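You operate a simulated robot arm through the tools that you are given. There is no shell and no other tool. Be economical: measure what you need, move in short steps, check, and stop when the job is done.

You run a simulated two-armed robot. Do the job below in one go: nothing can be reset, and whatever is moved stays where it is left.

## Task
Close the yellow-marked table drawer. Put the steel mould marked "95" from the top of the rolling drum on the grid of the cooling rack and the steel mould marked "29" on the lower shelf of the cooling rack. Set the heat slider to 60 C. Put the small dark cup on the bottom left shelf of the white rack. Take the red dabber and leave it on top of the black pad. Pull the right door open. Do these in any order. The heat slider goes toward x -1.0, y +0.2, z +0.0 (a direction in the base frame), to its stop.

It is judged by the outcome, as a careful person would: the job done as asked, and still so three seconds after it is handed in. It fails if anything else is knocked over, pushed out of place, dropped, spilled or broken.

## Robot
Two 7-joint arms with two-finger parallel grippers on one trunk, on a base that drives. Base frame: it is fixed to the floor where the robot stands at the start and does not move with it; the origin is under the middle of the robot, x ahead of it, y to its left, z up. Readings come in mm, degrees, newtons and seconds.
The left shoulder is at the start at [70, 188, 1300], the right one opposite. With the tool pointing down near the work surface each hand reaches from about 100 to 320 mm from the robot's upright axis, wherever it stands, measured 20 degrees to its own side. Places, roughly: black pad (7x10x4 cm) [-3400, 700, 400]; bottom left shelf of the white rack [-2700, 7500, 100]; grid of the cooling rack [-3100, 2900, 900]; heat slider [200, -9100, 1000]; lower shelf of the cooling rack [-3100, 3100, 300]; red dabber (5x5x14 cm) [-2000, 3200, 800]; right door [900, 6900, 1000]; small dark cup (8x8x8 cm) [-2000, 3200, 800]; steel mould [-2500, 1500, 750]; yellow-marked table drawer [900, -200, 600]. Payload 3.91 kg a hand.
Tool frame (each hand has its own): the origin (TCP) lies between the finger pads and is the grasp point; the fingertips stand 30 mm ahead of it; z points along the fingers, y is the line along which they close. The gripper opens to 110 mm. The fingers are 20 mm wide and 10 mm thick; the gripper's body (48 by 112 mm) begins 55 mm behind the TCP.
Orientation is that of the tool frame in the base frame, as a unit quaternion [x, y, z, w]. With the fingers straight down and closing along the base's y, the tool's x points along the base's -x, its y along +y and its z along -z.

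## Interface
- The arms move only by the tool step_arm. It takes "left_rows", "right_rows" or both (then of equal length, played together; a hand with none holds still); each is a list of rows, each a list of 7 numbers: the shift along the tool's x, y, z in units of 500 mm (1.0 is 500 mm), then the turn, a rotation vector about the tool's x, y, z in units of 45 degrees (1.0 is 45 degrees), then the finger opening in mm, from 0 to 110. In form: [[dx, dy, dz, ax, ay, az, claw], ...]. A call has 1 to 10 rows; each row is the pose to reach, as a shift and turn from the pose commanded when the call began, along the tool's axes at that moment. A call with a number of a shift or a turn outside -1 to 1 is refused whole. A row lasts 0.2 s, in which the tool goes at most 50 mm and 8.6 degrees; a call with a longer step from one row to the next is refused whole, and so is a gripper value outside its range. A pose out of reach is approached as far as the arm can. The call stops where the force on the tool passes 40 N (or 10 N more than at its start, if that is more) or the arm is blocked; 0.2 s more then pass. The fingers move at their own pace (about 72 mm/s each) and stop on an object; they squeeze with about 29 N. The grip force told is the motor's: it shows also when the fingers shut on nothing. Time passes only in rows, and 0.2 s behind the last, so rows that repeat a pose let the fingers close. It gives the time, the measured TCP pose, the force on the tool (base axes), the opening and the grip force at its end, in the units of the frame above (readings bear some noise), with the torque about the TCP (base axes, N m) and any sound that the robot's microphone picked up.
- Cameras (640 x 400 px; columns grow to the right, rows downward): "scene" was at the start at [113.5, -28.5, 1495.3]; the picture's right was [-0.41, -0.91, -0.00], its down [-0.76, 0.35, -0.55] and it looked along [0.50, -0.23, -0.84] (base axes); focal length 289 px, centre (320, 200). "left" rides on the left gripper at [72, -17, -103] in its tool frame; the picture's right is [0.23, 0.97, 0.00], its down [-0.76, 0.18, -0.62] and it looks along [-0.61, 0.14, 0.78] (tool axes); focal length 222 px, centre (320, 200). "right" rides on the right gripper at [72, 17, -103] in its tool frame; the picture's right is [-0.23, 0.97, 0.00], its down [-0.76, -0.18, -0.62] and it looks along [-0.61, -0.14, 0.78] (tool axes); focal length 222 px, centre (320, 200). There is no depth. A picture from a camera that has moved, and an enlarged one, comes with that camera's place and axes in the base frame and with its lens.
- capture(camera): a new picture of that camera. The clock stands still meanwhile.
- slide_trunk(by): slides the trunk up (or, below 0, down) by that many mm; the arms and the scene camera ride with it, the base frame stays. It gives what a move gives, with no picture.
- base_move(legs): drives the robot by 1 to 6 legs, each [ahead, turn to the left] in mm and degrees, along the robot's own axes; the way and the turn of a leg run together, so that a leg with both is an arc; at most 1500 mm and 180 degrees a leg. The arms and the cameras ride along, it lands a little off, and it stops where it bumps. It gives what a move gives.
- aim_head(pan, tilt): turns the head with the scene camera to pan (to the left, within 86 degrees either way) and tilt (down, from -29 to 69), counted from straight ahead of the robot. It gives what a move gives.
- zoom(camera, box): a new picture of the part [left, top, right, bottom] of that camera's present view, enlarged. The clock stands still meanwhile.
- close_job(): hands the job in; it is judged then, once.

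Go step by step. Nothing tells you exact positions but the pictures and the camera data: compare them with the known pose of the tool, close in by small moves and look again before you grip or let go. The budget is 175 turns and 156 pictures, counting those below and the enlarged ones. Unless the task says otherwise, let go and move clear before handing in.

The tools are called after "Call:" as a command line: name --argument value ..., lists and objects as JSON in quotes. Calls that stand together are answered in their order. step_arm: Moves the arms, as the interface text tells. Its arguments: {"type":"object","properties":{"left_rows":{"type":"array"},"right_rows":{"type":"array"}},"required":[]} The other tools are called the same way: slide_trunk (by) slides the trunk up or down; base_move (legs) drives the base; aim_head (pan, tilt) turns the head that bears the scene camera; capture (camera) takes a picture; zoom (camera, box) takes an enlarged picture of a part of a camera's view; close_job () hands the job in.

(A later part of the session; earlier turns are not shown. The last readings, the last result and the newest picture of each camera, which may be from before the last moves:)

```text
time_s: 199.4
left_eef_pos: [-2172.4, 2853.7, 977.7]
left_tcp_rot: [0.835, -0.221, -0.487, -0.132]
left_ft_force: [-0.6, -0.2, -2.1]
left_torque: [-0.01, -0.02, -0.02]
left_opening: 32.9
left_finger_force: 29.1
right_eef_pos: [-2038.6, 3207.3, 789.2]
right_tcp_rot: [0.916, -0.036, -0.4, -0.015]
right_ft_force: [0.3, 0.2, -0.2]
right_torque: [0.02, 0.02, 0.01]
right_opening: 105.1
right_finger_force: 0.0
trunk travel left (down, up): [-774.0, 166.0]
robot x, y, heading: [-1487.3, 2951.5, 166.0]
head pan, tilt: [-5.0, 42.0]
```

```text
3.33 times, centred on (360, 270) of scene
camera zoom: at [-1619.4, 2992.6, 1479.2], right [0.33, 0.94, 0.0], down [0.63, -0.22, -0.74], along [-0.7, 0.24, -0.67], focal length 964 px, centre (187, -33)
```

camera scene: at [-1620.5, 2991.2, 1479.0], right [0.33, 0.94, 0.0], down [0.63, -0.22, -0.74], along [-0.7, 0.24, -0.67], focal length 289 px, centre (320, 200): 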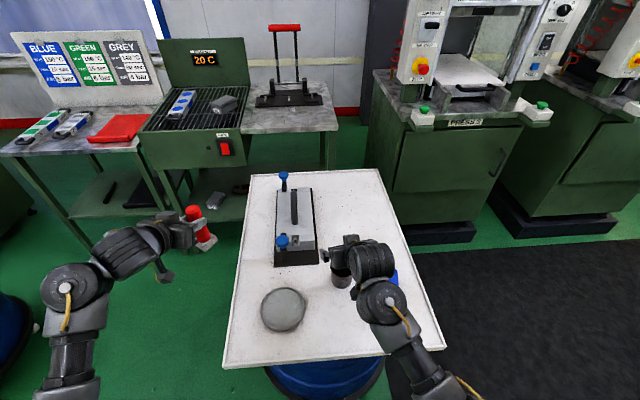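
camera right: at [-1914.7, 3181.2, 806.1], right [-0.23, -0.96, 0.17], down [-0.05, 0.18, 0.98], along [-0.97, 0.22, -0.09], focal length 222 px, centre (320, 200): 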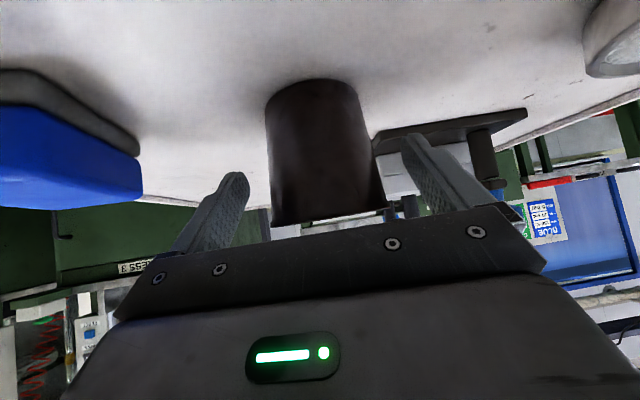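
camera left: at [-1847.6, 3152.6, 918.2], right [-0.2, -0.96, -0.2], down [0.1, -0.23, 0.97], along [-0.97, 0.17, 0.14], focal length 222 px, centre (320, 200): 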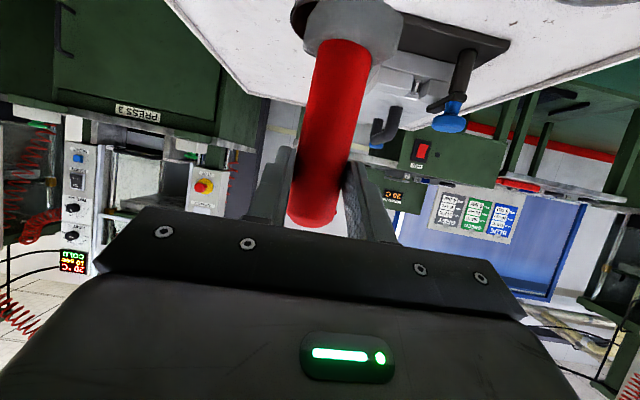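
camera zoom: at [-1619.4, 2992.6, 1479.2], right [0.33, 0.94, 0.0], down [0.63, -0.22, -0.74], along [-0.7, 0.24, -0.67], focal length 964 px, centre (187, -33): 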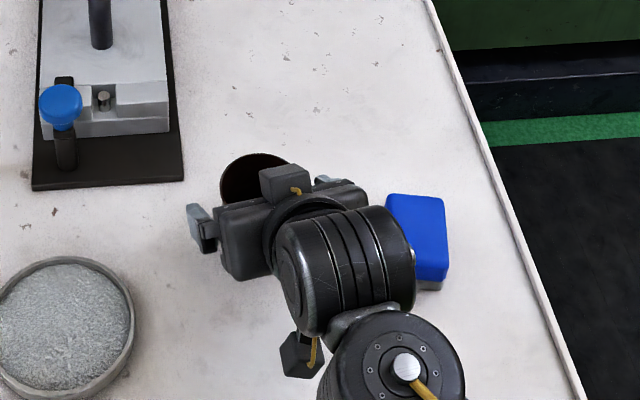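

The cup sits between the fingers. I'll close and lift.

Call:
step_arm --right_rows '[[0, 0, 0, 0, 0, 0, 75], [0, 0, 0, 0, 0, 0, 50], [0, 0, 0, 0, 0, 0, 45], [0, 0, 0, 0, 0, 0, 45]]'

Call:
step_arm --right_rows '[[-0.05, 0, -0.047, 0, 0, 0, 45], [-0.1, 0, -0.093, 0, 0, 0, 45], [-0.15, 0, -0.14, 0, 0, 0, 45], [-0.2, 0, -0.187, 0, 0, 0, 45]]'

Call:
capture --camera "right"

```text
time_s: 200.4
left_eef_pos: [-2173.0, 2853.2, 976.9]
left_tcp_rot: [0.834, -0.22, -0.488, -0.131]
left_ft_force: [-0.1, 0.3, -2.2]
left_torque: [-0.02, -0.02, -0.01]
left_opening: 32.8
left_finger_force: 29.0
right_eef_pos: [-2037.8, 3207.2, 789.0]
right_tcp_rot: [0.916, -0.037, -0.4, -0.015]
right_ft_force: [-0.3, 1.1, 0.7]
right_torque: [0.0, -0.03, -0.02]
right_opening: 66.9
right_finger_force: 29.1
trunk travel left (down, up): [-774.0, 166.0]
robot x, y, heading: [-1493.9, 2951.3, 165.9]
head pan, tilt: [-5.0, 42.0]
```

```text
time_s: 201.4
left_eef_pos: [-2172.0, 2853.5, 976.6]
left_tcp_rot: [0.835, -0.221, -0.487, -0.132]
left_ft_force: [0.4, -0.4, -1.8]
left_torque: [-0.03, 0.0, 0.03]
left_opening: 32.9
left_finger_force: 28.9
right_eef_pos: [-2036.8, 3207.5, 924.9]
right_tcp_rot: [0.916, -0.037, -0.4, -0.016]
right_ft_force: [0.4, 0.5, 0.6]
right_torque: [0.0, -0.01, -0.02]
right_opening: 67.2
right_finger_force: 29.2
trunk travel left (down, up): [-774.0, 166.0]
robot x, y, heading: [-1486.2, 2952.9, 166.2]
head pan, tilt: [-5.0, 42.0]
```

```text
85 pictures are left
camera right: at [-1913.1, 3180.7, 943.4], right [-0.23, -0.96, 0.17], down [-0.05, 0.18, 0.98], along [-0.97, 0.22, -0.09], focal length 222 px, centre (320, 200)
```

right: 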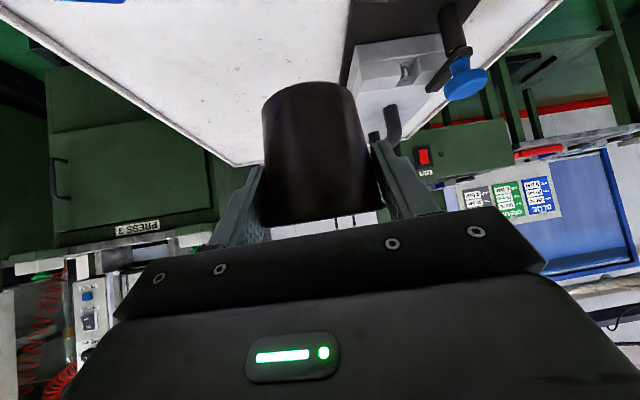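

Cup held too, its bottom 54 mm below the TCP. I'll drive to the slot between presses 1 and 2, where the black pad is.

Call:
base_move --legs '[[-300, 0], [0, 84.5], [1400, 0], [700, 0], [0, -36.5], [500, 0]]'

Call:
base_move --legs '[[0, -48]]'

Call:
aim_head --pan 5 --tilt 35

Call:
capture --camera "scene"

```text
time_s: 221.3
left_eef_pos: [-2725.7, 53.6, 977.8]
left_tcp_rot: [0.853, 0.134, -0.499, 0.076]
left_ft_force: [0.4, 0.7, -1.4]
left_torque: [0.02, -0.06, 0.02]
left_opening: 32.8
left_finger_force: 29.5
right_eef_pos: [-2897.0, 391.5, 925.6]
right_tcp_rot: [0.853, 0.335, -0.373, 0.147]
right_ft_force: [0.0, 0.8, 0.2]
right_torque: [0.04, 0.0, -0.03]
right_opening: 66.1
right_finger_force: 28.9
trunk travel left (down, up): [-774.0, 166.0]
robot x, y, heading: [-2337.8, 623.6, -146.3]
head pan, tilt: [-5.0, 42.0]
```

```text
time_s: 224.0
left_eef_pos: [-3023.5, 539.5, 977.3]
left_tcp_rot: [0.832, -0.23, -0.485, -0.138]
left_ft_force: [0.2, 0.4, -1.3]
left_torque: [-0.01, -0.04, 0.01]
left_opening: 32.8
left_finger_force: 28.8
right_eef_pos: [-2880.7, 889.7, 927.3]
right_tcp_rot: [0.915, -0.048, -0.4, -0.021]
right_ft_force: [0.3, 0.1, -0.6]
right_torque: [-0.02, 0.02, 0.04]
right_opening: 66.1
right_finger_force: 28.8
trunk travel left (down, up): [-774.0, 166.0]
robot x, y, heading: [-2339.9, 624.2, 164.7]
head pan, tilt: [-5.0, 42.0]
```

```text
time_s: 224.7
left_eef_pos: [-3023.0, 540.6, 977.3]
left_tcp_rot: [0.832, -0.23, -0.486, -0.138]
left_ft_force: [-0.3, 0.3, -1.7]
left_torque: [-0.07, 0.03, -0.02]
left_opening: 32.8
left_finger_force: 29.2
right_eef_pos: [-2879.6, 891.0, 927.6]
right_tcp_rot: [0.915, -0.048, -0.399, -0.021]
right_ft_force: [-0.2, 0.0, -0.7]
right_torque: [0.03, -0.01, 0.0]
right_opening: 66.0
right_finger_force: 28.4
trunk travel left (down, up): [-774.0, 166.0]
robot x, y, heading: [-2339.2, 620.1, 164.6]
head pan, tilt: [5.0, 35.0]
```

```text
84 pictures are left
camera scene: at [-2475.3, 653.1, 1489.6], right [0.18, 0.98, 0.0], down [0.56, -0.1, -0.82], along [-0.81, 0.15, -0.57], focal length 289 px, centre (320, 200)
```

scene: 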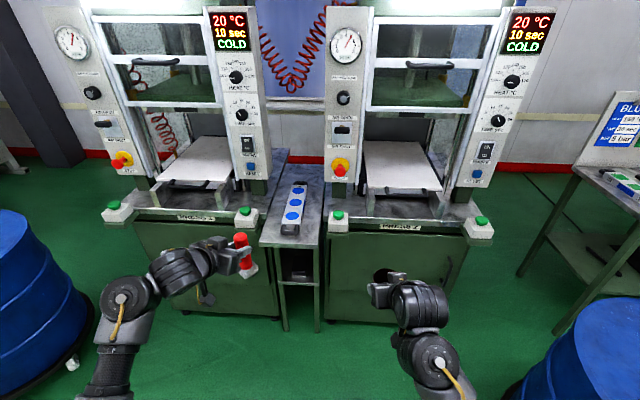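

The narrow stand is between the presses; the pad should be on its shelf. I'll zoom in.

Call:
zoom --camera "scene" --box '[240, 220, 350, 340]'

```text
3.33 times, centred on (295, 280) of scene
camera zoom: at [-2475.3, 653.1, 1489.6], right [0.18, 0.98, 0.0], down [0.56, -0.1, -0.82], along [-0.81, 0.15, -0.57], focal length 964 px, centre (403, -67)
```

zoom: 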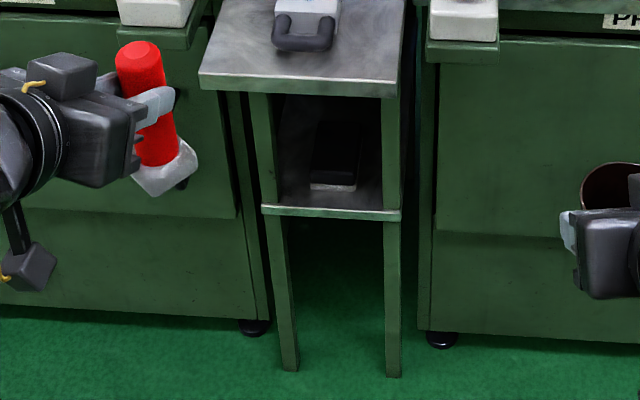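

The opening above the shelf is only about 240 mm high and 130 mm wide, so the current high grip would put the hand into the tabletop. I'll regrip the dabber lower, setting it down briefly on the mould drum's free south side.

Call:
base_move --legs '[[0, -115.6], [313, 0], [0, 57]]'

Call:
aim_head --pan 10 --tilt 45

Call:
capture --camera "scene"

```text
time_s: 234.0
left_eef_pos: [-2605.3, 1390.3, 977.1]
left_tcp_rot: [0.631, -0.589, -0.367, -0.346]
left_ft_force: [-1.0, 0.0, -1.8]
left_torque: [0.02, 0.0, -0.04]
left_opening: 32.9
left_finger_force: 29.2
right_eef_pos: [-2236.7, 1473.9, 926.0]
right_tcp_rot: [0.789, -0.466, -0.345, -0.203]
right_ft_force: [0.1, 0.1, -0.3]
right_torque: [0.0, 0.0, -0.01]
right_opening: 65.7
right_finger_force: 28.9
trunk travel left (down, up): [-774.0, 166.0]
robot x, y, heading: [-2147.6, 878.6, 109.3]
head pan, tilt: [5.0, 35.0]
```

```text
time_s: 234.7
left_eef_pos: [-2605.2, 1389.5, 976.7]
left_tcp_rot: [0.631, -0.589, -0.367, -0.347]
left_ft_force: [0.1, -0.6, -0.9]
left_torque: [0.0, -0.02, -0.02]
left_opening: 32.9
left_finger_force: 29.0
right_eef_pos: [-2236.0, 1472.8, 926.0]
right_tcp_rot: [0.789, -0.467, -0.344, -0.204]
right_ft_force: [0.4, 0.8, 0.1]
right_torque: [0.01, -0.02, 0.0]
right_opening: 65.6
right_finger_force: 29.0
trunk travel left (down, up): [-774.0, 166.0]
robot x, y, heading: [-2146.1, 877.4, 109.4]
head pan, tilt: [10.0, 45.0]
```

```text
82 pictures are left
camera scene: at [-2205.0, 996.0, 1474.9], right [0.87, 0.49, 0.0], down [0.35, -0.62, -0.71], along [-0.35, 0.62, -0.71], focal length 289 px, centre (320, 200)
```

scene: 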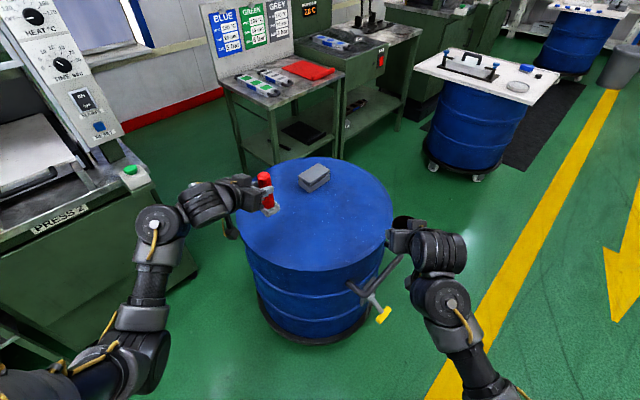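

I'll lower the dabber to the drum top.

Call:
step_arm --left_rows '[[0.075, 0, 0.042, 0, 0, 0, 10], [0.15, 0, 0.084, 0, 0, 0, 10], [0.218, 0, 0.122, 0, 0, 0, 10], [0.232, 0, 0.13, 0, 0, 0, 10], [0.238, 0, 0.134, 0, 0, 0, 10], [0.243, 0, 0.137, 0, 0, 0, 10]]'

Call:
capture --camera "left"

```text
time_s: 236.1
left_eef_pos: [-2605.2, 1391.1, 838.0]
left_tcp_rot: [0.631, -0.589, -0.367, -0.346]
left_ft_force: [0.3, 0.2, -1.9]
left_torque: [-0.05, 0.01, 0.02]
left_opening: 33.0
left_finger_force: 28.6
right_eef_pos: [-2235.4, 1472.7, 926.1]
right_tcp_rot: [0.789, -0.466, -0.345, -0.204]
right_ft_force: [-0.5, 0.9, 0.2]
right_torque: [-0.01, 0.02, -0.03]
right_opening: 65.8
right_finger_force: 28.7
trunk travel left (down, up): [-774.0, 166.0]
robot x, y, heading: [-2146.2, 873.0, 109.6]
head pan, tilt: [10.0, 45.0]
```

```text
81 pictures are left
camera left: at [-2579.3, 1267.7, 825.7], right [-0.96, -0.18, -0.2], down [-0.17, -0.18, 0.97], along [-0.21, 0.97, 0.14], focal length 222 px, centre (320, 200)
```

left: 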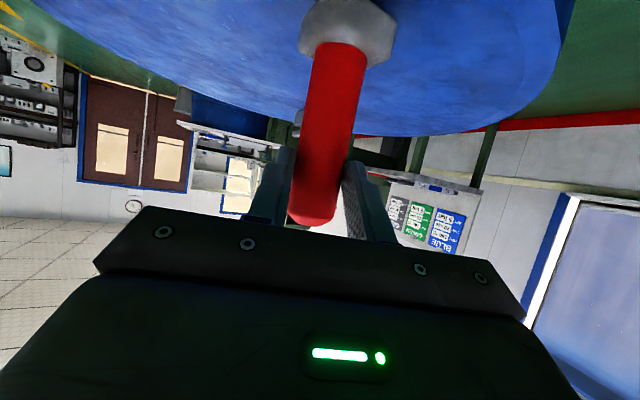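

Call:
step_arm --left_rows '[[0.0035, 0, 0.002, 0, 0, 0, 10], [0.007, 0, 0.004, 0, 0, 0, 10], [0.0105, 0, 0.006, 0, 0, 0, 10], [0.014, 0, 0.008, 0, 0, 0, 10]]'

```text
time_s: 237.1
left_eef_pos: [-2605.4, 1390.7, 830.2]
left_tcp_rot: [0.63, -0.59, -0.366, -0.348]
left_ft_force: [-0.2, 0.2, -2.1]
left_torque: [-0.02, 0.02, -0.02]
left_opening: 32.8
left_finger_force: 28.2
right_eef_pos: [-2235.5, 1472.4, 926.2]
right_tcp_rot: [0.789, -0.466, -0.345, -0.204]
right_ft_force: [0.2, -0.4, -0.7]
right_torque: [-0.07, -0.04, 0.01]
right_opening: 66.0
right_finger_force: 28.7
trunk travel left (down, up): [-774.0, 166.0]
robot x, y, heading: [-2148.6, 877.3, 109.3]
head pan, tilt: [10.0, 45.0]
```

Call:
step_arm --left_rows '[[0.0035, 0, 0.002, 0, 0, 0, 10], [0.007, 0, 0.004, 0, 0, 0, 10], [0.0105, 0, 0.006, 0, 0, 0, 10], [0.014, 0, 0.008, 0, 0, 0, 10], [0.0175, 0, 0.01, 0, 0, 0, 10], [0.021, 0, 0.012, 0, 0, 0, 10], [0.0245, 0, 0.014, 0, 0, 0, 10]]'

Call:
zoom --camera "scene" --box '[220, 150, 340, 240]'

```text
time_s: 238.7
left_eef_pos: [-2606.2, 1393.0, 826.7]
left_tcp_rot: [0.627, -0.586, -0.374, -0.352]
left_ft_force: [3.2, -7.7, 16.4]
left_torque: [0.09, -0.28, -0.15]
left_opening: 32.7
left_finger_force: 29.3
right_eef_pos: [-2235.2, 1471.4, 927.7]
right_tcp_rot: [0.788, -0.466, -0.345, -0.205]
right_ft_force: [0.0, 0.1, -0.9]
right_torque: [-0.02, -0.03, 0.02]
right_opening: 65.7
right_finger_force: 28.4
trunk travel left (down, up): [-774.0, 166.0]
robot x, y, heading: [-2146.3, 875.0, 109.4]
head pan, tilt: [10.0, 45.0]
stopped in row 7 (left hand): the force on the tool passed its limit at 42 N (the readings are from after the stop); the commanded pose is now the measured one
```

```text
4.44 times, centred on (280, 195) of scene
camera zoom: at [-2203.5, 993.1, 1474.8], right [0.87, 0.49, 0.0], down [0.35, -0.61, -0.71], along [-0.35, 0.62, -0.71], focal length 1286 px, centre (498, 222)
```

zoom: 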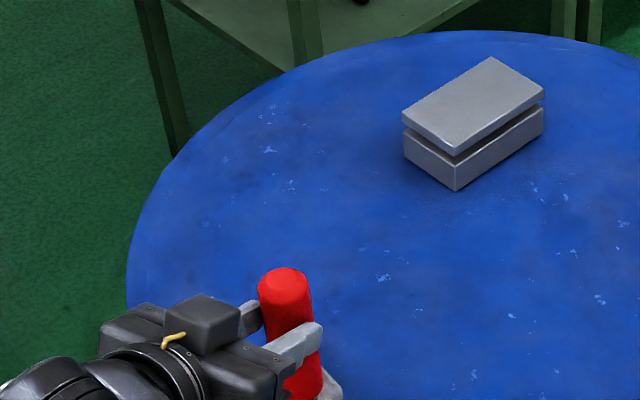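

Contact: the dabber stands on the drum. I'll open, slide down the handle 45 mm (handle slightly nearer the fingertips), and look.

Call:
step_arm --left_rows '[[-0.003, 0, -0.002, 0, 0, 0, 10], [-0.003, 0, -0.002, 0, 0, 0, 60], [-0.003, 0, -0.002, 0, 0, 0, 70], [-0.003, 0, -0.002, 0, 0, 0, 70], [0.04, 0, 0.012, 0, 0, 0, 70], [0.083, 0, 0.028, 0, 0, 0, 70]]'

Call:
capture --camera "left"

Call:
zoom --camera "scene" --box '[220, 150, 340, 240]'

```text
time_s: 240.1
left_eef_pos: [-2606.4, 1386.8, 778.7]
left_tcp_rot: [0.628, -0.587, -0.372, -0.35]
left_ft_force: [-0.2, -0.8, 0.7]
left_torque: [0.01, 0.02, 0.01]
left_opening: 70.0
left_finger_force: 0.1
right_eef_pos: [-2235.8, 1473.8, 926.4]
right_tcp_rot: [0.789, -0.466, -0.344, -0.203]
right_ft_force: [-0.2, -0.7, 0.3]
right_torque: [-0.03, 0.02, 0.02]
right_opening: 65.8
right_finger_force: 28.7
trunk travel left (down, up): [-774.0, 166.0]
robot x, y, heading: [-2145.8, 876.2, 109.6]
head pan, tilt: [10.0, 45.0]
```

```text
79 pictures are left
camera left: at [-2580.1, 1262.9, 764.9], right [-0.96, -0.17, -0.2], down [-0.17, -0.19, 0.97], along [-0.21, 0.97, 0.16], focal length 222 px, centre (320, 200)
```

left: 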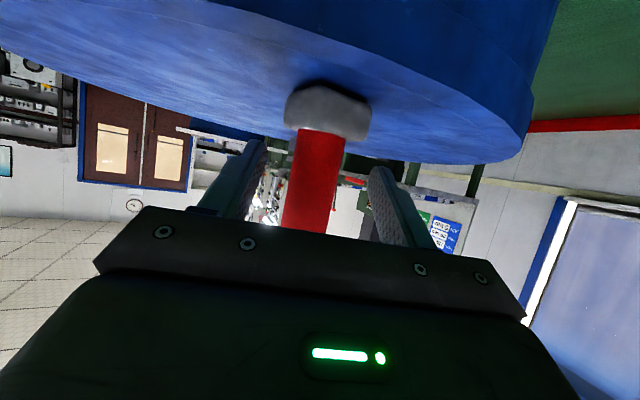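

```text
4.44 times, centred on (280, 195) of scene
camera zoom: at [-2205.0, 996.1, 1474.8], right [0.87, 0.49, 0.0], down [0.35, -0.62, -0.71], along [-0.35, 0.62, -0.71], focal length 1286 px, centre (498, 222)
```

zoom: 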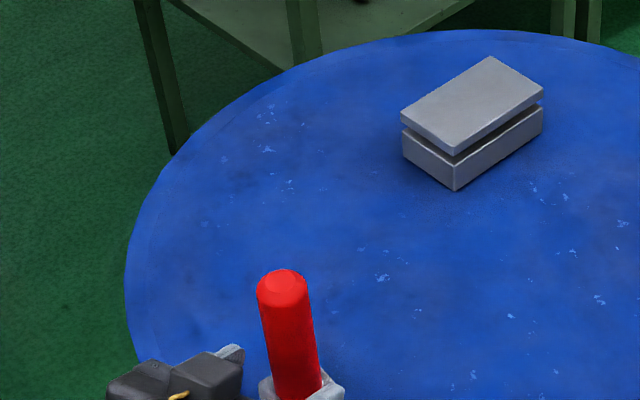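

The dabber stands free and the fingers straddle the lower handle. I'll grip and lift.

Call:
step_arm --left_rows '[[0, 0, 0, 0, 0, 0, 40], [0, 0, 0, 0, 0, 0, 15], [0, 0, 0, 0, 0, 0, 10], [0, 0, 0, 0, 0, 0, 10]]'

Call:
step_arm --left_rows '[[-0.07, 0, -0.04, 0, 0, 0, 10], [-0.14, 0, -0.08, 0, 0, 0, 10]]'

Call:
capture --camera "left"

```text
time_s: 241.1
left_eef_pos: [-2606.8, 1385.1, 779.0]
left_tcp_rot: [0.628, -0.587, -0.372, -0.35]
left_ft_force: [1.8, 1.0, 1.8]
left_torque: [0.09, -0.02, -0.06]
left_opening: 32.2
left_finger_force: 29.0
right_eef_pos: [-2236.0, 1473.4, 927.3]
right_tcp_rot: [0.789, -0.466, -0.345, -0.204]
right_ft_force: [0.1, -1.3, -0.8]
right_torque: [0.02, 0.0, -0.01]
right_opening: 65.7
right_finger_force: 28.8
trunk travel left (down, up): [-774.0, 166.0]
robot x, y, heading: [-2145.9, 876.9, 109.6]
head pan, tilt: [10.0, 45.0]
```

```text
time_s: 241.7
left_eef_pos: [-2606.3, 1383.2, 860.1]
left_tcp_rot: [0.629, -0.586, -0.372, -0.35]
left_ft_force: [-0.1, 0.2, -0.5]
left_torque: [-0.05, 0.0, -0.02]
left_opening: 32.1
left_finger_force: 28.9
right_eef_pos: [-2237.0, 1472.8, 926.2]
right_tcp_rot: [0.789, -0.466, -0.345, -0.204]
right_ft_force: [-1.1, 0.7, -1.0]
right_torque: [0.05, 0.01, 0.05]
right_opening: 65.8
right_finger_force: 29.0
trunk travel left (down, up): [-774.0, 166.0]
robot x, y, heading: [-2146.1, 874.7, 109.2]
head pan, tilt: [10.0, 45.0]
```

```text
77 pictures are left
camera left: at [-2580.2, 1259.1, 846.4], right [-0.96, -0.17, -0.2], down [-0.17, -0.19, 0.97], along [-0.21, 0.97, 0.16], focal length 222 px, centre (320, 200)
```

left: 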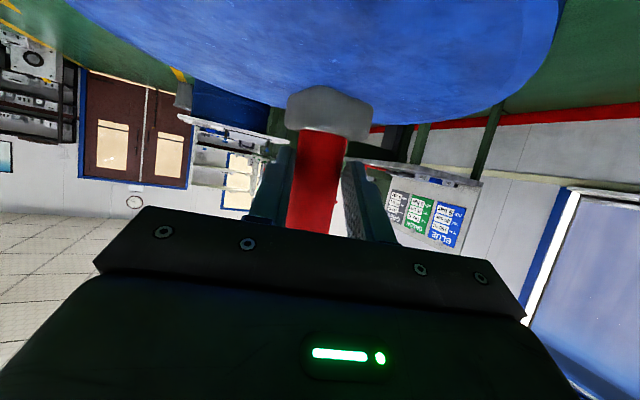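

Dabber regripped low. The right hand with the cup would hit press 2 at the pad slot, so I'll deliver the cup first. Driving north up the aisle to find the white rack.

Call:
base_move --legs '[[-300, 0], [0, -68], [1386, 0], [0, 49], [1500, 0], [700, 0]]'

Call:
aim_head --pan 10 --tilt 15

Call:
capture --camera "scene"

```text
time_s: 265.8
left_eef_pos: [-1325.6, 4358.7, 859.7]
left_tcp_rot: [-0.52, 0.685, 0.307, 0.408]
left_ft_force: [-0.8, -0.4, -1.1]
left_torque: [-0.02, 0.02, 0.0]
left_opening: 29.8
left_finger_force: 28.9
right_eef_pos: [-946.1, 4319.1, 926.9]
right_tcp_rot: [0.699, -0.593, -0.305, -0.259]
right_ft_force: [-0.2, -0.6, -0.5]
right_torque: [0.0, -0.02, 0.05]
right_opening: 65.1
right_finger_force: 28.8
trunk travel left (down, up): [-774.0, 166.0]
robot x, y, heading: [-1062.8, 3728.5, 89.6]
head pan, tilt: [10.0, 45.0]
```

```text
time_s: 266.8
left_eef_pos: [-1325.1, 4358.1, 858.7]
left_tcp_rot: [-0.521, 0.684, 0.307, 0.407]
left_ft_force: [0.1, 0.4, -1.0]
left_torque: [-0.04, 0.01, -0.02]
left_opening: 29.6
left_finger_force: 29.0
right_eef_pos: [-946.1, 4320.4, 926.8]
right_tcp_rot: [0.699, -0.592, -0.305, -0.258]
right_ft_force: [0.0, -0.5, 0.3]
right_torque: [0.0, -0.02, -0.01]
right_opening: 65.2
right_finger_force: 28.9
trunk travel left (down, up): [-774.0, 166.0]
robot x, y, heading: [-1060.7, 3727.3, 90.2]
head pan, tilt: [10.0, 15.0]
```

```text
76 pictures are left
camera scene: at [-1078.1, 3871.8, 1521.6], right [0.98, 0.17, 0.0], down [0.04, -0.26, -0.97], along [-0.17, 0.95, -0.26], focal length 289 px, centre (320, 200)
```

scene: 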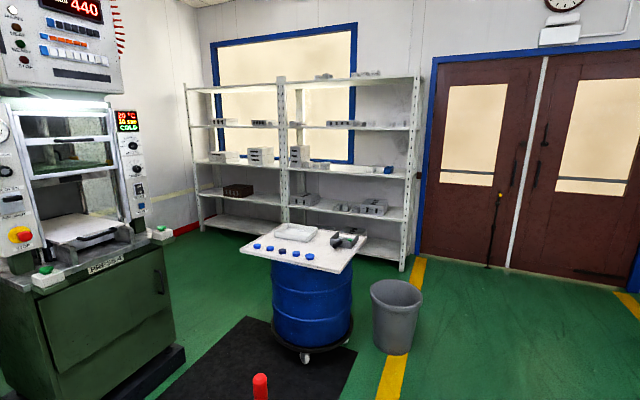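

The rack, third drum, bin and brown doors are in view. The bottom left shelf looks empty, with its front centre near [-2756, 7245]. I'll go round the bin on the east, then west along the rack.

Call:
base_move --legs '[[0, -34], [1500, 0], [0, 46], [930, 0]]'

Call:
aim_head --pan 0 --tilt 15

Call:
capture --camera "scene"

Call:
capture --camera "left"

```text
time_s: 282.3
left_eef_pos: [-775.8, 6434.9, 860.5]
left_tcp_rot: [-0.583, 0.632, 0.344, 0.377]
left_ft_force: [-0.2, 0.5, -1.2]
left_torque: [-0.07, 0.0, 0.02]
left_opening: 24.9
left_finger_force: 28.8
right_eef_pos: [-394.9, 6470.2, 927.2]
right_tcp_rot: [0.753, -0.522, -0.329, -0.229]
right_ft_force: [-0.4, 0.3, 0.1]
right_torque: [-0.01, 0.0, 0.02]
right_opening: 65.0
right_finger_force: 28.8
trunk travel left (down, up): [-774.0, 166.0]
robot x, y, heading: [-393.8, 5868.1, 100.8]
head pan, tilt: [10.0, 15.0]
```

```text
time_s: 283.1
left_eef_pos: [-773.8, 6433.7, 859.2]
left_tcp_rot: [-0.584, 0.631, 0.346, 0.377]
left_ft_force: [-0.2, 0.1, -1.3]
left_torque: [-0.08, -0.02, 0.02]
left_opening: 24.7
left_finger_force: 28.7
right_eef_pos: [-393.4, 6470.9, 926.4]
right_tcp_rot: [0.753, -0.522, -0.329, -0.228]
right_ft_force: [-0.2, 0.3, -0.7]
right_torque: [0.0, 0.01, 0.0]
right_opening: 65.0
right_finger_force: 29.3
trunk travel left (down, up): [-774.0, 166.0]
robot x, y, heading: [-394.4, 5868.3, 101.1]
head pan, tilt: [0.0, 15.0]
```

```text
75 pictures are left
camera scene: at [-422.1, 6009.1, 1521.6], right [0.98, 0.19, 0.0], down [0.05, -0.25, -0.97], along [-0.18, 0.95, -0.26], focal length 289 px, centre (320, 200)
```

scene: 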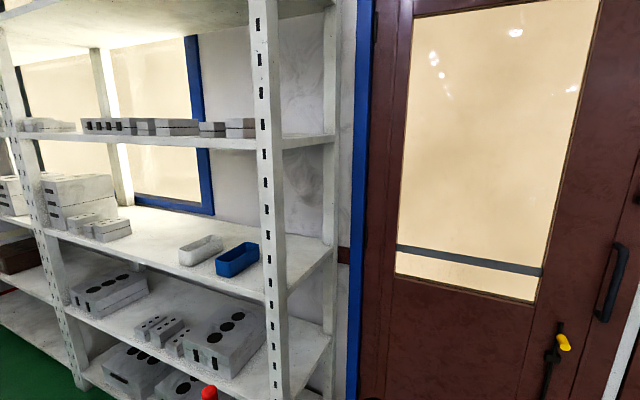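

```text
74 pictures are left
camera left: at [-766.2, 6308.9, 846.0], right [-0.98, -0.03, -0.2], down [-0.2, -0.17, 0.97], along [-0.06, 0.99, 0.16], focal length 222 px, centre (320, 200)
```

left: 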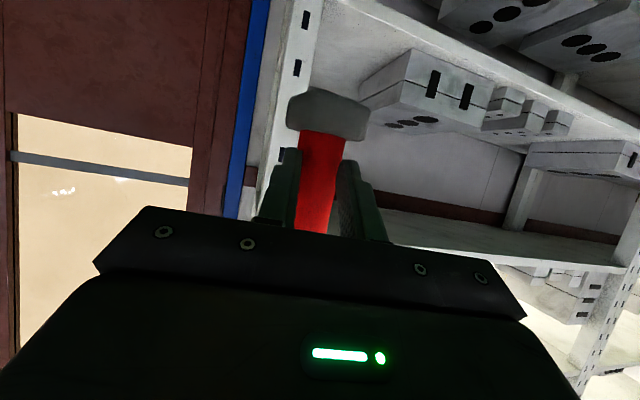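

The dabber is creeping out of the fingertips: the opening has gone from 33 to 25 mm, because I gripped too near the tips. I'll set it on the open floor here right away and regrip deeper.

Call:
slide_trunk --by -400

Call:
slide_trunk --by -330

Call:
capture --camera "left"

```text
time_s: 286.9
left_eef_pos: [-774.2, 6435.3, 459.8]
left_tcp_rot: [-0.583, 0.632, 0.344, 0.377]
left_ft_force: [-0.7, 0.2, -1.9]
left_torque: [-0.06, 0.0, 0.03]
left_opening: 23.5
left_finger_force: 29.0
right_eef_pos: [-394.8, 6470.1, 526.8]
right_tcp_rot: [0.753, -0.523, -0.328, -0.229]
right_ft_force: [0.0, 0.8, -0.6]
right_torque: [-0.03, 0.01, -0.03]
right_opening: 65.2
right_finger_force: 29.0
trunk travel left (down, up): [-374.0, 566.0]
robot x, y, heading: [-393.2, 5870.9, 100.8]
head pan, tilt: [0.0, 15.0]
```

```text
time_s: 290.1
left_eef_pos: [-773.6, 6432.7, 132.3]
left_tcp_rot: [-0.583, 0.63, 0.344, 0.38]
left_ft_force: [0.5, -0.1, 0.4]
left_torque: [0.01, 0.01, 0.0]
left_opening: 9.8
left_finger_force: 0.1
right_eef_pos: [-389.9, 6475.8, 205.5]
right_tcp_rot: [0.751, -0.52, -0.328, -0.24]
right_ft_force: [-0.8, -0.4, -1.7]
right_torque: [-0.03, 0.04, 0.0]
right_opening: 65.0
right_finger_force: 29.2
trunk travel left (down, up): [-44.0, 896.0]
robot x, y, heading: [-395.8, 5866.4, 101.0]
head pan, tilt: [0.0, 15.0]
```

```text
73 pictures are left
camera left: at [-766.1, 6308.7, 118.5], right [-0.98, -0.03, -0.21], down [-0.2, -0.17, 0.96], along [-0.06, 0.98, 0.16], focal length 222 px, centre (320, 200)
```

left: 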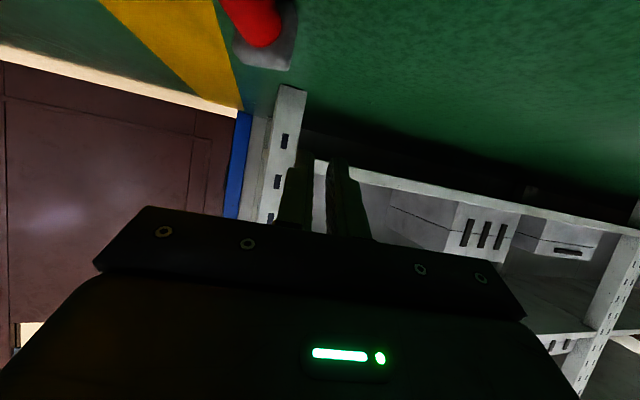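

The dabber slipped out close to the floor. I'll look where it lies.

Call:
aim_head --pan 20 --tilt 50

Call:
capture --camera "scene"

```text
time_s: 291.1
left_eef_pos: [-773.8, 6434.8, 130.7]
left_tcp_rot: [-0.584, 0.63, 0.344, 0.379]
left_ft_force: [-0.3, 0.1, 0.2]
left_torque: [0.0, 0.05, 0.03]
left_opening: 10.4
left_finger_force: 0.0
right_eef_pos: [-389.0, 6475.0, 204.6]
right_tcp_rot: [0.751, -0.52, -0.328, -0.24]
right_ft_force: [0.2, -0.1, -0.2]
right_torque: [0.03, 0.02, 0.0]
right_opening: 64.7
right_finger_force: 28.8
trunk travel left (down, up): [-44.0, 896.0]
robot x, y, heading: [-398.6, 5867.3, 101.3]
head pan, tilt: [20.0, 50.0]
```

```text
72 pictures are left
camera scene: at [-445.9, 5980.7, 739.0], right [0.86, 0.51, 0.01], down [0.4, -0.65, -0.64], along [-0.33, 0.55, -0.76], focal length 289 px, centre (320, 200)
```

scene: 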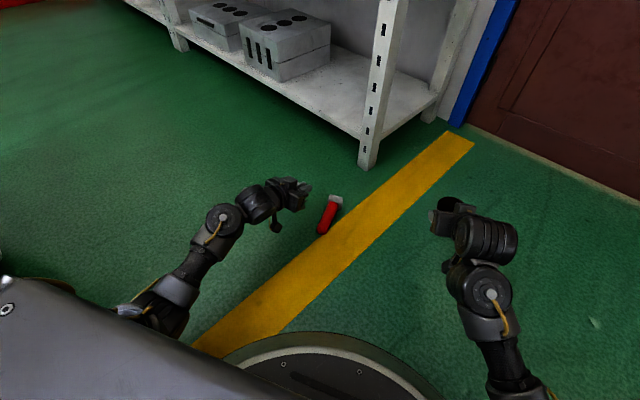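

The dabber lies on its side, handle toward me, from [-695, 6398] to its base at [-714, 6521]. I'll back off a little and turn the left hand to point down so I can pick it up.

Call:
base_move --legs '[[-130, 0]]'

Call:
step_arm --left_rows '[[0, 0, 0, 0, 0.17, 0, 40], [0, 0, 0, 0, 0.34, 0, 80], [0, 0, 0, 0, 0.51, 0, 80], [0, 0, 0, 0, 0.68, 0, 80], [0, 0, 0, 0, 0.85, 0, 80], [0, 0, 0, 0, 1.0, 0, 80]]'

Call:
capture --camera "scene"

```text
time_s: 292.4
left_eef_pos: [-747.5, 6308.3, 130.3]
left_tcp_rot: [-0.583, 0.631, 0.345, 0.379]
left_ft_force: [-0.3, -0.2, -0.6]
left_torque: [-0.02, -0.02, -0.02]
left_opening: 10.0
left_finger_force: 0.0
right_eef_pos: [-362.8, 6349.7, 205.2]
right_tcp_rot: [0.75, -0.521, -0.328, -0.241]
right_ft_force: [-0.1, -0.4, 0.0]
right_torque: [0.03, -0.02, 0.0]
right_opening: 65.1
right_finger_force: 29.0
trunk travel left (down, up): [-44.0, 896.0]
robot x, y, heading: [-370.5, 5741.3, 100.8]
head pan, tilt: [20.0, 50.0]
```

```text
time_s: 293.8
left_eef_pos: [-749.7, 6307.8, 127.6]
left_tcp_rot: [-0.671, 0.728, 0.094, 0.105]
left_ft_force: [0.0, -0.6, -0.5]
left_torque: [0.02, 0.01, 0.0]
left_opening: 79.9
left_finger_force: 0.0
left hand out of reach, approached as far as the arm can: row 5
right_eef_pos: [-361.3, 6349.7, 200.5]
right_tcp_rot: [0.751, -0.522, -0.328, -0.238]
right_ft_force: [0.3, 0.2, -0.2]
right_torque: [-0.05, 0.01, 0.0]
right_opening: 64.8
right_finger_force: 29.0
trunk travel left (down, up): [-44.0, 896.0]
robot x, y, heading: [-371.4, 5739.2, 100.7]
head pan, tilt: [20.0, 50.0]
```

```text
71 pictures are left
camera scene: at [-418.5, 5858.0, 737.8], right [0.86, 0.51, 0.0], down [0.39, -0.66, -0.64], along [-0.33, 0.55, -0.77], focal length 289 px, centre (320, 200)
```

scene: 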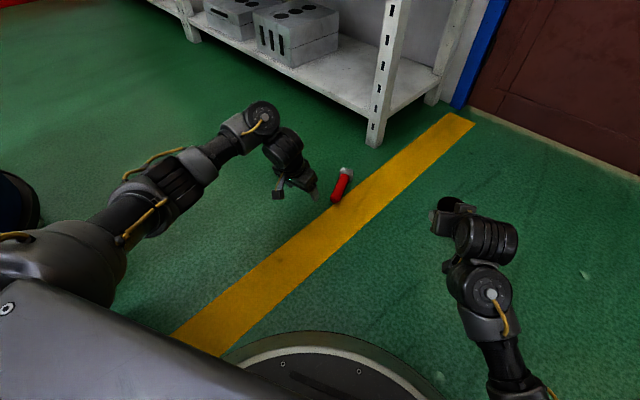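

I'll drive forward again 140 mm, then shift the hand right over the handle and yaw it to match.

Call:
base_move --legs '[[140, 0]]'

Call:
step_arm --left_rows '[[0, -0.05, 0.01, -0.025, 0, -0.08, 80], [0, -0.1, 0.02, -0.05, 0, -0.16, 80], [0, -0.158, 0.03, -0.075, 0, -0.24, 80], [0, -0.158, 0.038, -0.093, 0, -0.32, 80]]'

Call:
capture --camera "left"

Call:
capture --camera "scene"

```text
time_s: 295.1
left_eef_pos: [-775.6, 6444.8, 130.8]
left_tcp_rot: [-0.671, 0.728, 0.096, 0.105]
left_ft_force: [-0.4, -0.6, -0.7]
left_torque: [0.01, -0.01, 0.02]
left_opening: 80.3
left_finger_force: 0.0
right_eef_pos: [-388.4, 6486.3, 201.6]
right_tcp_rot: [0.75, -0.522, -0.329, -0.238]
right_ft_force: [0.1, 0.0, -0.7]
right_torque: [-0.01, 0.0, -0.02]
right_opening: 64.8
right_finger_force: 29.1
trunk travel left (down, up): [-44.0, 896.0]
robot x, y, heading: [-399.5, 5877.1, 100.8]
head pan, tilt: [20.0, 50.0]
```

```text
time_s: 296.1
left_eef_pos: [-694.0, 6442.8, 112.5]
left_tcp_rot: [0.76, -0.634, -0.108, -0.092]
left_ft_force: [0.2, -0.7, 0.7]
left_torque: [-0.01, 0.03, 0.02]
left_opening: 80.0
left_finger_force: 0.0
right_eef_pos: [-388.3, 6486.3, 202.5]
right_tcp_rot: [0.75, -0.522, -0.329, -0.239]
right_ft_force: [0.2, -0.2, -0.5]
right_torque: [-0.01, 0.03, -0.02]
right_opening: 64.9
right_finger_force: 28.8
trunk travel left (down, up): [-44.0, 896.0]
robot x, y, heading: [-392.1, 5875.8, 100.9]
head pan, tilt: [20.0, 50.0]
```

```text
70 pictures are left
camera left: at [-659.3, 6351.1, 190.7], right [-0.92, -0.39, -0.07], down [-0.28, 0.51, 0.81], along [-0.28, 0.76, -0.58], focal length 222 px, centre (320, 200)
```

left: 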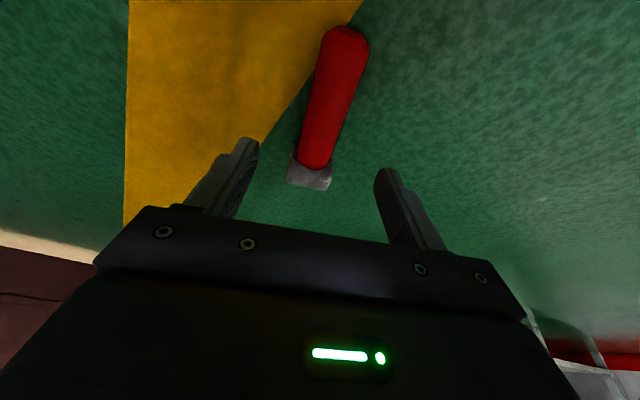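

```text
69 pictures are left
camera scene: at [-444.7, 5993.0, 738.0], right [0.86, 0.51, 0.0], down [0.39, -0.66, -0.64], along [-0.33, 0.55, -0.77], focal length 289 px, centre (320, 200)
```

scene: 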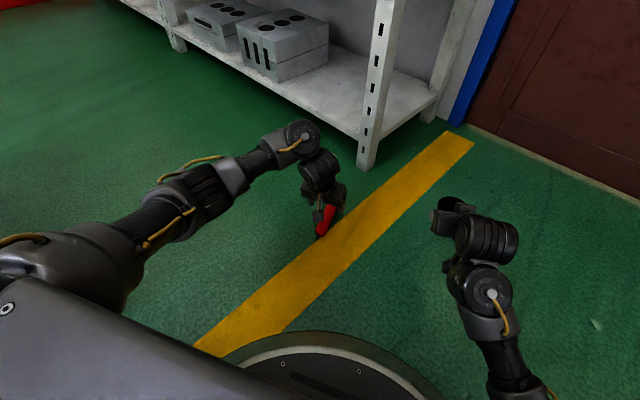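

Aligned over the handle. I'll lower via trunk and arm to the floor and grip.

Call:
slide_trunk --by -40

Call:
step_arm --left_rows '[[0.01, 0, 0.035, 0, 0, 0, 80], [0.02, 0, 0.067, 0, 0, 0, 80], [0.02, 0, 0.067, 0, 0, 0, 50], [0.02, 0, 0.067, 0, 0, 0, 15], [0.02, 0, 0.067, 0, 0, 0, 10], [0.02, 0, 0.067, 0, 0, 0, 10]]'

Call:
capture --camera "left"

```text
time_s: 297.0
left_eef_pos: [-694.4, 6443.7, 79.7]
left_tcp_rot: [0.76, -0.633, -0.107, -0.098]
left_ft_force: [-0.4, 1.1, 0.4]
left_torque: [-0.01, 0.02, -0.03]
left_opening: 79.9
left_finger_force: 0.1
right_eef_pos: [-379.0, 6497.1, 184.5]
right_tcp_rot: [0.747, -0.516, -0.328, -0.26]
right_ft_force: [0.5, 0.5, -1.0]
right_torque: [-0.03, 0.01, -0.01]
right_opening: 64.7
right_finger_force: 29.3
trunk travel left (down, up): [-4.0, 936.0]
robot x, y, heading: [-397.4, 5877.0, 101.0]
head pan, tilt: [20.0, 50.0]
```

```text
time_s: 298.4
left_eef_pos: [-694.3, 6445.7, 43.8]
left_tcp_rot: [0.759, -0.634, -0.107, -0.097]
left_ft_force: [-1.1, -2.1, 2.3]
left_torque: [0.0, 0.01, 0.04]
left_opening: 32.7
left_finger_force: 29.1
right_eef_pos: [-378.9, 6497.1, 183.6]
right_tcp_rot: [0.747, -0.517, -0.328, -0.26]
right_ft_force: [-0.1, -0.6, -0.4]
right_torque: [-0.01, -0.01, -0.01]
right_opening: 65.1
right_finger_force: 28.7
trunk travel left (down, up): [-4.0, 936.0]
robot x, y, heading: [-394.3, 5874.5, 101.0]
head pan, tilt: [20.0, 50.0]
```

```text
68 pictures are left
camera left: at [-659.3, 6351.9, 122.4], right [-0.92, -0.39, -0.08], down [-0.28, 0.51, 0.81], along [-0.28, 0.77, -0.58], focal length 222 px, centre (320, 200)
```

left: 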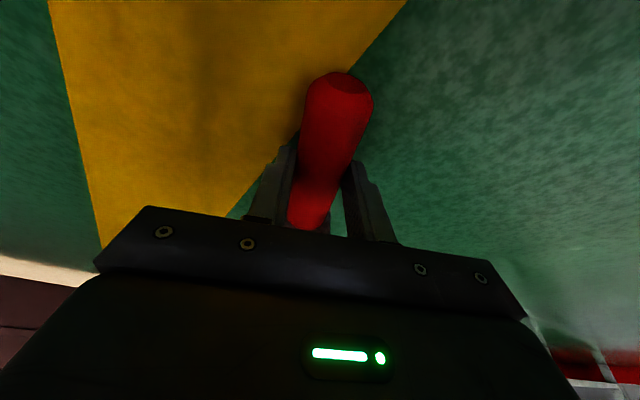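

Fingertips only reach the handle's centreline, so I'll open, go 12 mm lower and regrip.

Call:
step_arm --left_rows '[[0, 0, 0, 0, 0, 0, 55], [0, 0, 0, 0, 0, 0, 55], [0.006, 0, 0.022, 0, 0, 0, 55], [0.006, 0, 0.024, 0, 0, 0, 20], [0.006, 0, 0.024, 0, 0, 0, 10], [0.006, 0, 0.024, 0, 0, 0, 10]]'

```text
time_s: 299.8
left_eef_pos: [-695.7, 6446.6, 32.2]
left_tcp_rot: [0.76, -0.634, -0.11, -0.095]
left_ft_force: [-20.4, -15.0, 29.0]
left_torque: [-0.65, 1.17, 0.22]
left_opening: 33.4
left_finger_force: 29.6
right_eef_pos: [-379.1, 6497.9, 182.4]
right_tcp_rot: [0.746, -0.517, -0.33, -0.259]
right_ft_force: [0.3, -0.3, -0.1]
right_torque: [-0.03, -0.01, -0.02]
right_opening: 64.8
right_finger_force: 28.8
trunk travel left (down, up): [-4.0, 936.0]
robot x, y, heading: [-391.6, 5876.4, 100.9]
head pan, tilt: [20.0, 50.0]
```

Gripped at full depth now. I'll lift, turn to face south into open floor and lay it there, so I can later pick it from the other side and turn it upright.

Call:
step_arm --left_rows '[[-0.006, 0, -0.04, 0, 0, 0, 10], [-0.02, 0, -0.08, 0, 0, 0, 10]]'

Call:
slide_trunk --by 100

Call:
base_move --legs '[[0, -90], [0, -90]]'

Call:
capture --camera "scene"

```text
time_s: 300.4
left_eef_pos: [-692.4, 6442.1, 69.7]
left_tcp_rot: [0.76, -0.634, -0.106, -0.096]
left_ft_force: [-0.2, 0.5, -1.9]
left_torque: [-0.01, -0.01, 0.05]
left_opening: 33.2
left_finger_force: 29.2
right_eef_pos: [-377.1, 6497.6, 178.6]
right_tcp_rot: [0.748, -0.517, -0.327, -0.26]
right_ft_force: [-0.7, 0.1, -0.6]
right_torque: [0.02, 0.03, -0.03]
right_opening: 64.9
right_finger_force: 29.0
trunk travel left (down, up): [-4.0, 936.0]
robot x, y, heading: [-396.9, 5872.9, 100.6]
head pan, tilt: [20.0, 50.0]
```

```text
time_s: 301.7
left_eef_pos: [-693.1, 6442.2, 164.0]
left_tcp_rot: [0.76, -0.634, -0.107, -0.092]
left_ft_force: [-0.7, -0.2, -1.2]
left_torque: [-0.06, 0.01, 0.02]
left_opening: 32.5
left_finger_force: 28.9
right_eef_pos: [-388.5, 6486.3, 261.0]
right_tcp_rot: [0.75, -0.522, -0.329, -0.239]
right_ft_force: [0.8, 0.4, -1.4]
right_torque: [0.0, 0.03, -0.02]
right_opening: 64.9
right_finger_force: 28.8
trunk travel left (down, up): [-104.0, 836.0]
robot x, y, heading: [-394.9, 5879.4, 100.7]
head pan, tilt: [20.0, 50.0]
```

```text
time_s: 309.9
left_eef_pos: [-125.0, 5297.2, 164.2]
left_tcp_rot: [0.653, 0.744, -0.096, 0.106]
left_ft_force: [0.7, -0.2, -1.7]
left_torque: [0.08, 0.04, -0.02]
left_opening: 32.5
left_finger_force: 28.7
right_eef_pos: [-431.9, 5268.0, 262.1]
right_tcp_rot: [0.539, 0.738, -0.246, 0.323]
right_ft_force: [0.3, 0.3, 0.2]
right_torque: [-0.01, -0.02, -0.02]
right_opening: 64.6
right_finger_force: 29.5
trunk travel left (down, up): [-104.0, 836.0]
robot x, y, heading: [-394.5, 5881.9, -82.4]
head pan, tilt: [20.0, 50.0]
```

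```text
67 pictures are left
camera scene: at [-351.7, 5759.9, 797.9], right [-0.88, -0.47, 0.0], down [-0.36, 0.68, -0.64], along [0.3, -0.57, -0.77], focal length 289 px, centre (320, 200)
```

scene: 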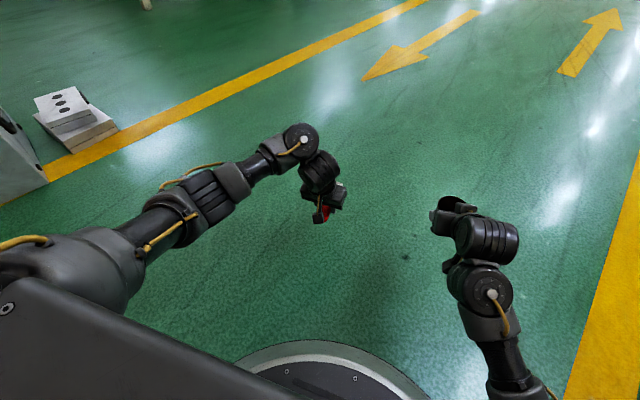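

Clear floor. I'll lay the dabber down here.

Call:
slide_trunk --by -100

Call:
step_arm --left_rows '[[0.009, 0, 0.03, 0, 0, 0, 10], [0.016, 0, 0.055, 0, 0, 0, 10], [0.018, 0, 0.064, 0, 0, 0, 10], [0.019, 0, 0.068, 0, 0, 0, 10]]'

Call:
step_arm --left_rows '[[0, 0, 0, 0, 0, 0, 60], [0, 0, 0, 0, 0, 0, 80], [-0.02, 0, -0.07, 0, 0, 0, 80], [-0.04, 0, -0.15, 0, 0, 0, 80]]'

Call:
slide_trunk --by 150

Call:
capture --camera "left"

```text
time_s: 311.2
left_eef_pos: [-125.2, 5297.1, 73.9]
left_tcp_rot: [0.652, 0.744, -0.101, 0.105]
left_ft_force: [0.7, 0.7, -1.6]
left_torque: [0.06, 0.02, 0.04]
left_opening: 32.7
left_finger_force: 28.9
right_eef_pos: [-443.7, 5256.9, 185.3]
right_tcp_rot: [0.534, 0.735, -0.269, 0.321]
right_ft_force: [0.4, -0.6, -0.9]
right_torque: [0.0, -0.03, -0.01]
right_opening: 64.6
right_finger_force: 28.7
trunk travel left (down, up): [-4.0, 936.0]
robot x, y, heading: [-393.6, 5874.7, -81.9]
head pan, tilt: [20.0, 50.0]
```

```text
time_s: 312.2
left_eef_pos: [-125.8, 5295.2, 36.6]
left_tcp_rot: [0.652, 0.744, -0.101, 0.103]
left_ft_force: [-0.2, -0.1, -1.3]
left_torque: [0.03, 0.03, 0.0]
left_opening: 32.7
left_finger_force: 28.5
right_eef_pos: [-442.0, 5256.3, 184.3]
right_tcp_rot: [0.534, 0.735, -0.269, 0.321]
right_ft_force: [-0.6, 0.0, 0.2]
right_torque: [-0.01, 0.0, -0.01]
right_opening: 64.4
right_finger_force: 28.6
trunk travel left (down, up): [-4.0, 936.0]
robot x, y, heading: [-395.3, 5885.4, -82.3]
head pan, tilt: [20.0, 50.0]
```

```text
time_s: 313.2
left_eef_pos: [-124.2, 5299.6, 114.1]
left_tcp_rot: [0.652, 0.745, -0.099, 0.105]
left_ft_force: [-0.1, 0.0, -0.5]
left_torque: [-0.02, 0.0, -0.03]
left_opening: 80.2
left_finger_force: 0.0
right_eef_pos: [-443.5, 5256.7, 183.2]
right_tcp_rot: [0.534, 0.735, -0.268, 0.32]
right_ft_force: [0.6, 0.6, -0.6]
right_torque: [-0.04, 0.02, 0.0]
right_opening: 64.5
right_finger_force: 29.4
trunk travel left (down, up): [-4.0, 936.0]
robot x, y, heading: [-396.1, 5875.1, -81.8]
head pan, tilt: [20.0, 50.0]
```

```text
time_s: 314.9
left_eef_pos: [-123.8, 5299.3, 256.1]
left_tcp_rot: [0.653, 0.744, -0.095, 0.106]
left_ft_force: [-0.9, 0.8, 0.1]
left_torque: [0.01, 0.01, 0.02]
left_opening: 79.8
left_finger_force: 0.0
right_eef_pos: [-431.8, 5269.1, 311.4]
right_tcp_rot: [0.54, 0.737, -0.247, 0.322]
right_ft_force: [-0.2, -0.4, -0.3]
right_torque: [0.01, 0.03, 0.01]
right_opening: 64.7
right_finger_force: 29.2
trunk travel left (down, up): [-154.0, 786.0]
robot x, y, heading: [-395.1, 5877.9, -82.1]
head pan, tilt: [20.0, 50.0]
```

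```text
66 pictures are left
camera left: at [-151.9, 5395.8, 336.1], right [0.94, 0.34, -0.07], down [0.25, -0.53, 0.81], along [0.24, -0.78, -0.58], focal length 222 px, centre (320, 200)
```

left: 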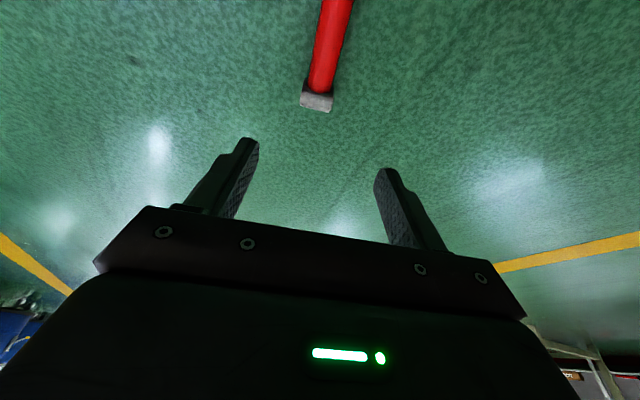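

The dabber rests at about [-125, 5296], base pointing south. Now the cup: driving west along the rack to its left bay, turning away from the bin.

Call:
base_move --legs '[[0, 120], [0, 110.5], [710, 0], [0, 27], [1500, 0], [306, 0]]'

Call:
base_move --legs '[[0, -99]]'

Call:
aim_head --pan 0 --tilt 30

Call:
capture --camera "scene"

```text
time_s: 326.3
left_eef_pos: [-1166.4, 6162.1, 264.3]
left_tcp_rot: [0.945, -0.291, -0.143, -0.047]
left_ft_force: [-0.1, 0.0, -1.5]
left_torque: [0.01, -0.02, -0.03]
left_opening: 80.2
left_finger_force: 0.1
right_eef_pos: [-983.4, 6414.0, 320.3]
right_tcp_rot: [0.891, -0.186, -0.403, -0.095]
right_ft_force: [-0.7, 1.1, -2.0]
right_torque: [-0.01, 0.02, -0.01]
right_opening: 64.1
right_finger_force: 29.2
trunk travel left (down, up): [-154.0, 786.0]
robot x, y, heading: [-560.2, 5988.6, 147.0]
head pan, tilt: [20.0, 50.0]
stopped in leg 3: the robot was blocked; the commanded pose is now the measured one
```

```text
time_s: 330.9
left_eef_pos: [-277.6, 6553.5, 265.7]
left_tcp_rot: [-0.386, 0.91, 0.056, 0.14]
left_ft_force: [0.0, -0.1, -0.2]
left_torque: [0.0, 0.0, -0.01]
left_opening: 79.6
left_finger_force: 0.1
right_eef_pos: [-61.3, 6331.1, 319.2]
right_tcp_rot: [-0.43, 0.802, 0.186, 0.369]
right_ft_force: [-0.3, -0.6, -0.8]
right_torque: [0.02, -0.02, -0.02]
right_opening: 64.0
right_finger_force: 29.1
trunk travel left (down, up): [-154.0, 786.0]
robot x, y, heading: [-555.0, 5980.3, 46.7]
head pan, tilt: [20.0, 50.0]
```

```text
time_s: 331.7
left_eef_pos: [-277.2, 6554.6, 265.4]
left_tcp_rot: [-0.385, 0.911, 0.057, 0.139]
left_ft_force: [-0.4, 0.1, -0.6]
left_torque: [-0.03, 0.02, 0.04]
left_opening: 79.9
left_finger_force: 0.0
right_eef_pos: [-61.5, 6330.6, 318.5]
right_tcp_rot: [-0.431, 0.802, 0.187, 0.368]
right_ft_force: [-0.1, 0.1, -0.4]
right_torque: [-0.04, 0.01, 0.01]
right_opening: 63.8
right_finger_force: 29.4
trunk travel left (down, up): [-154.0, 786.0]
robot x, y, heading: [-556.1, 5983.9, 46.9]
head pan, tilt: [0.0, 30.0]
```

```text
65 pictures are left
camera scene: at [-462.1, 6087.8, 877.4], right [0.73, -0.68, 0.0], down [-0.34, -0.37, -0.87], along [0.59, 0.63, -0.5], focal length 289 px, centre (320, 200)
```

scene: 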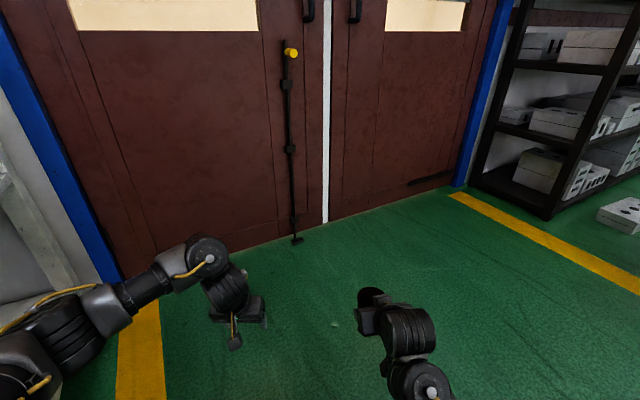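

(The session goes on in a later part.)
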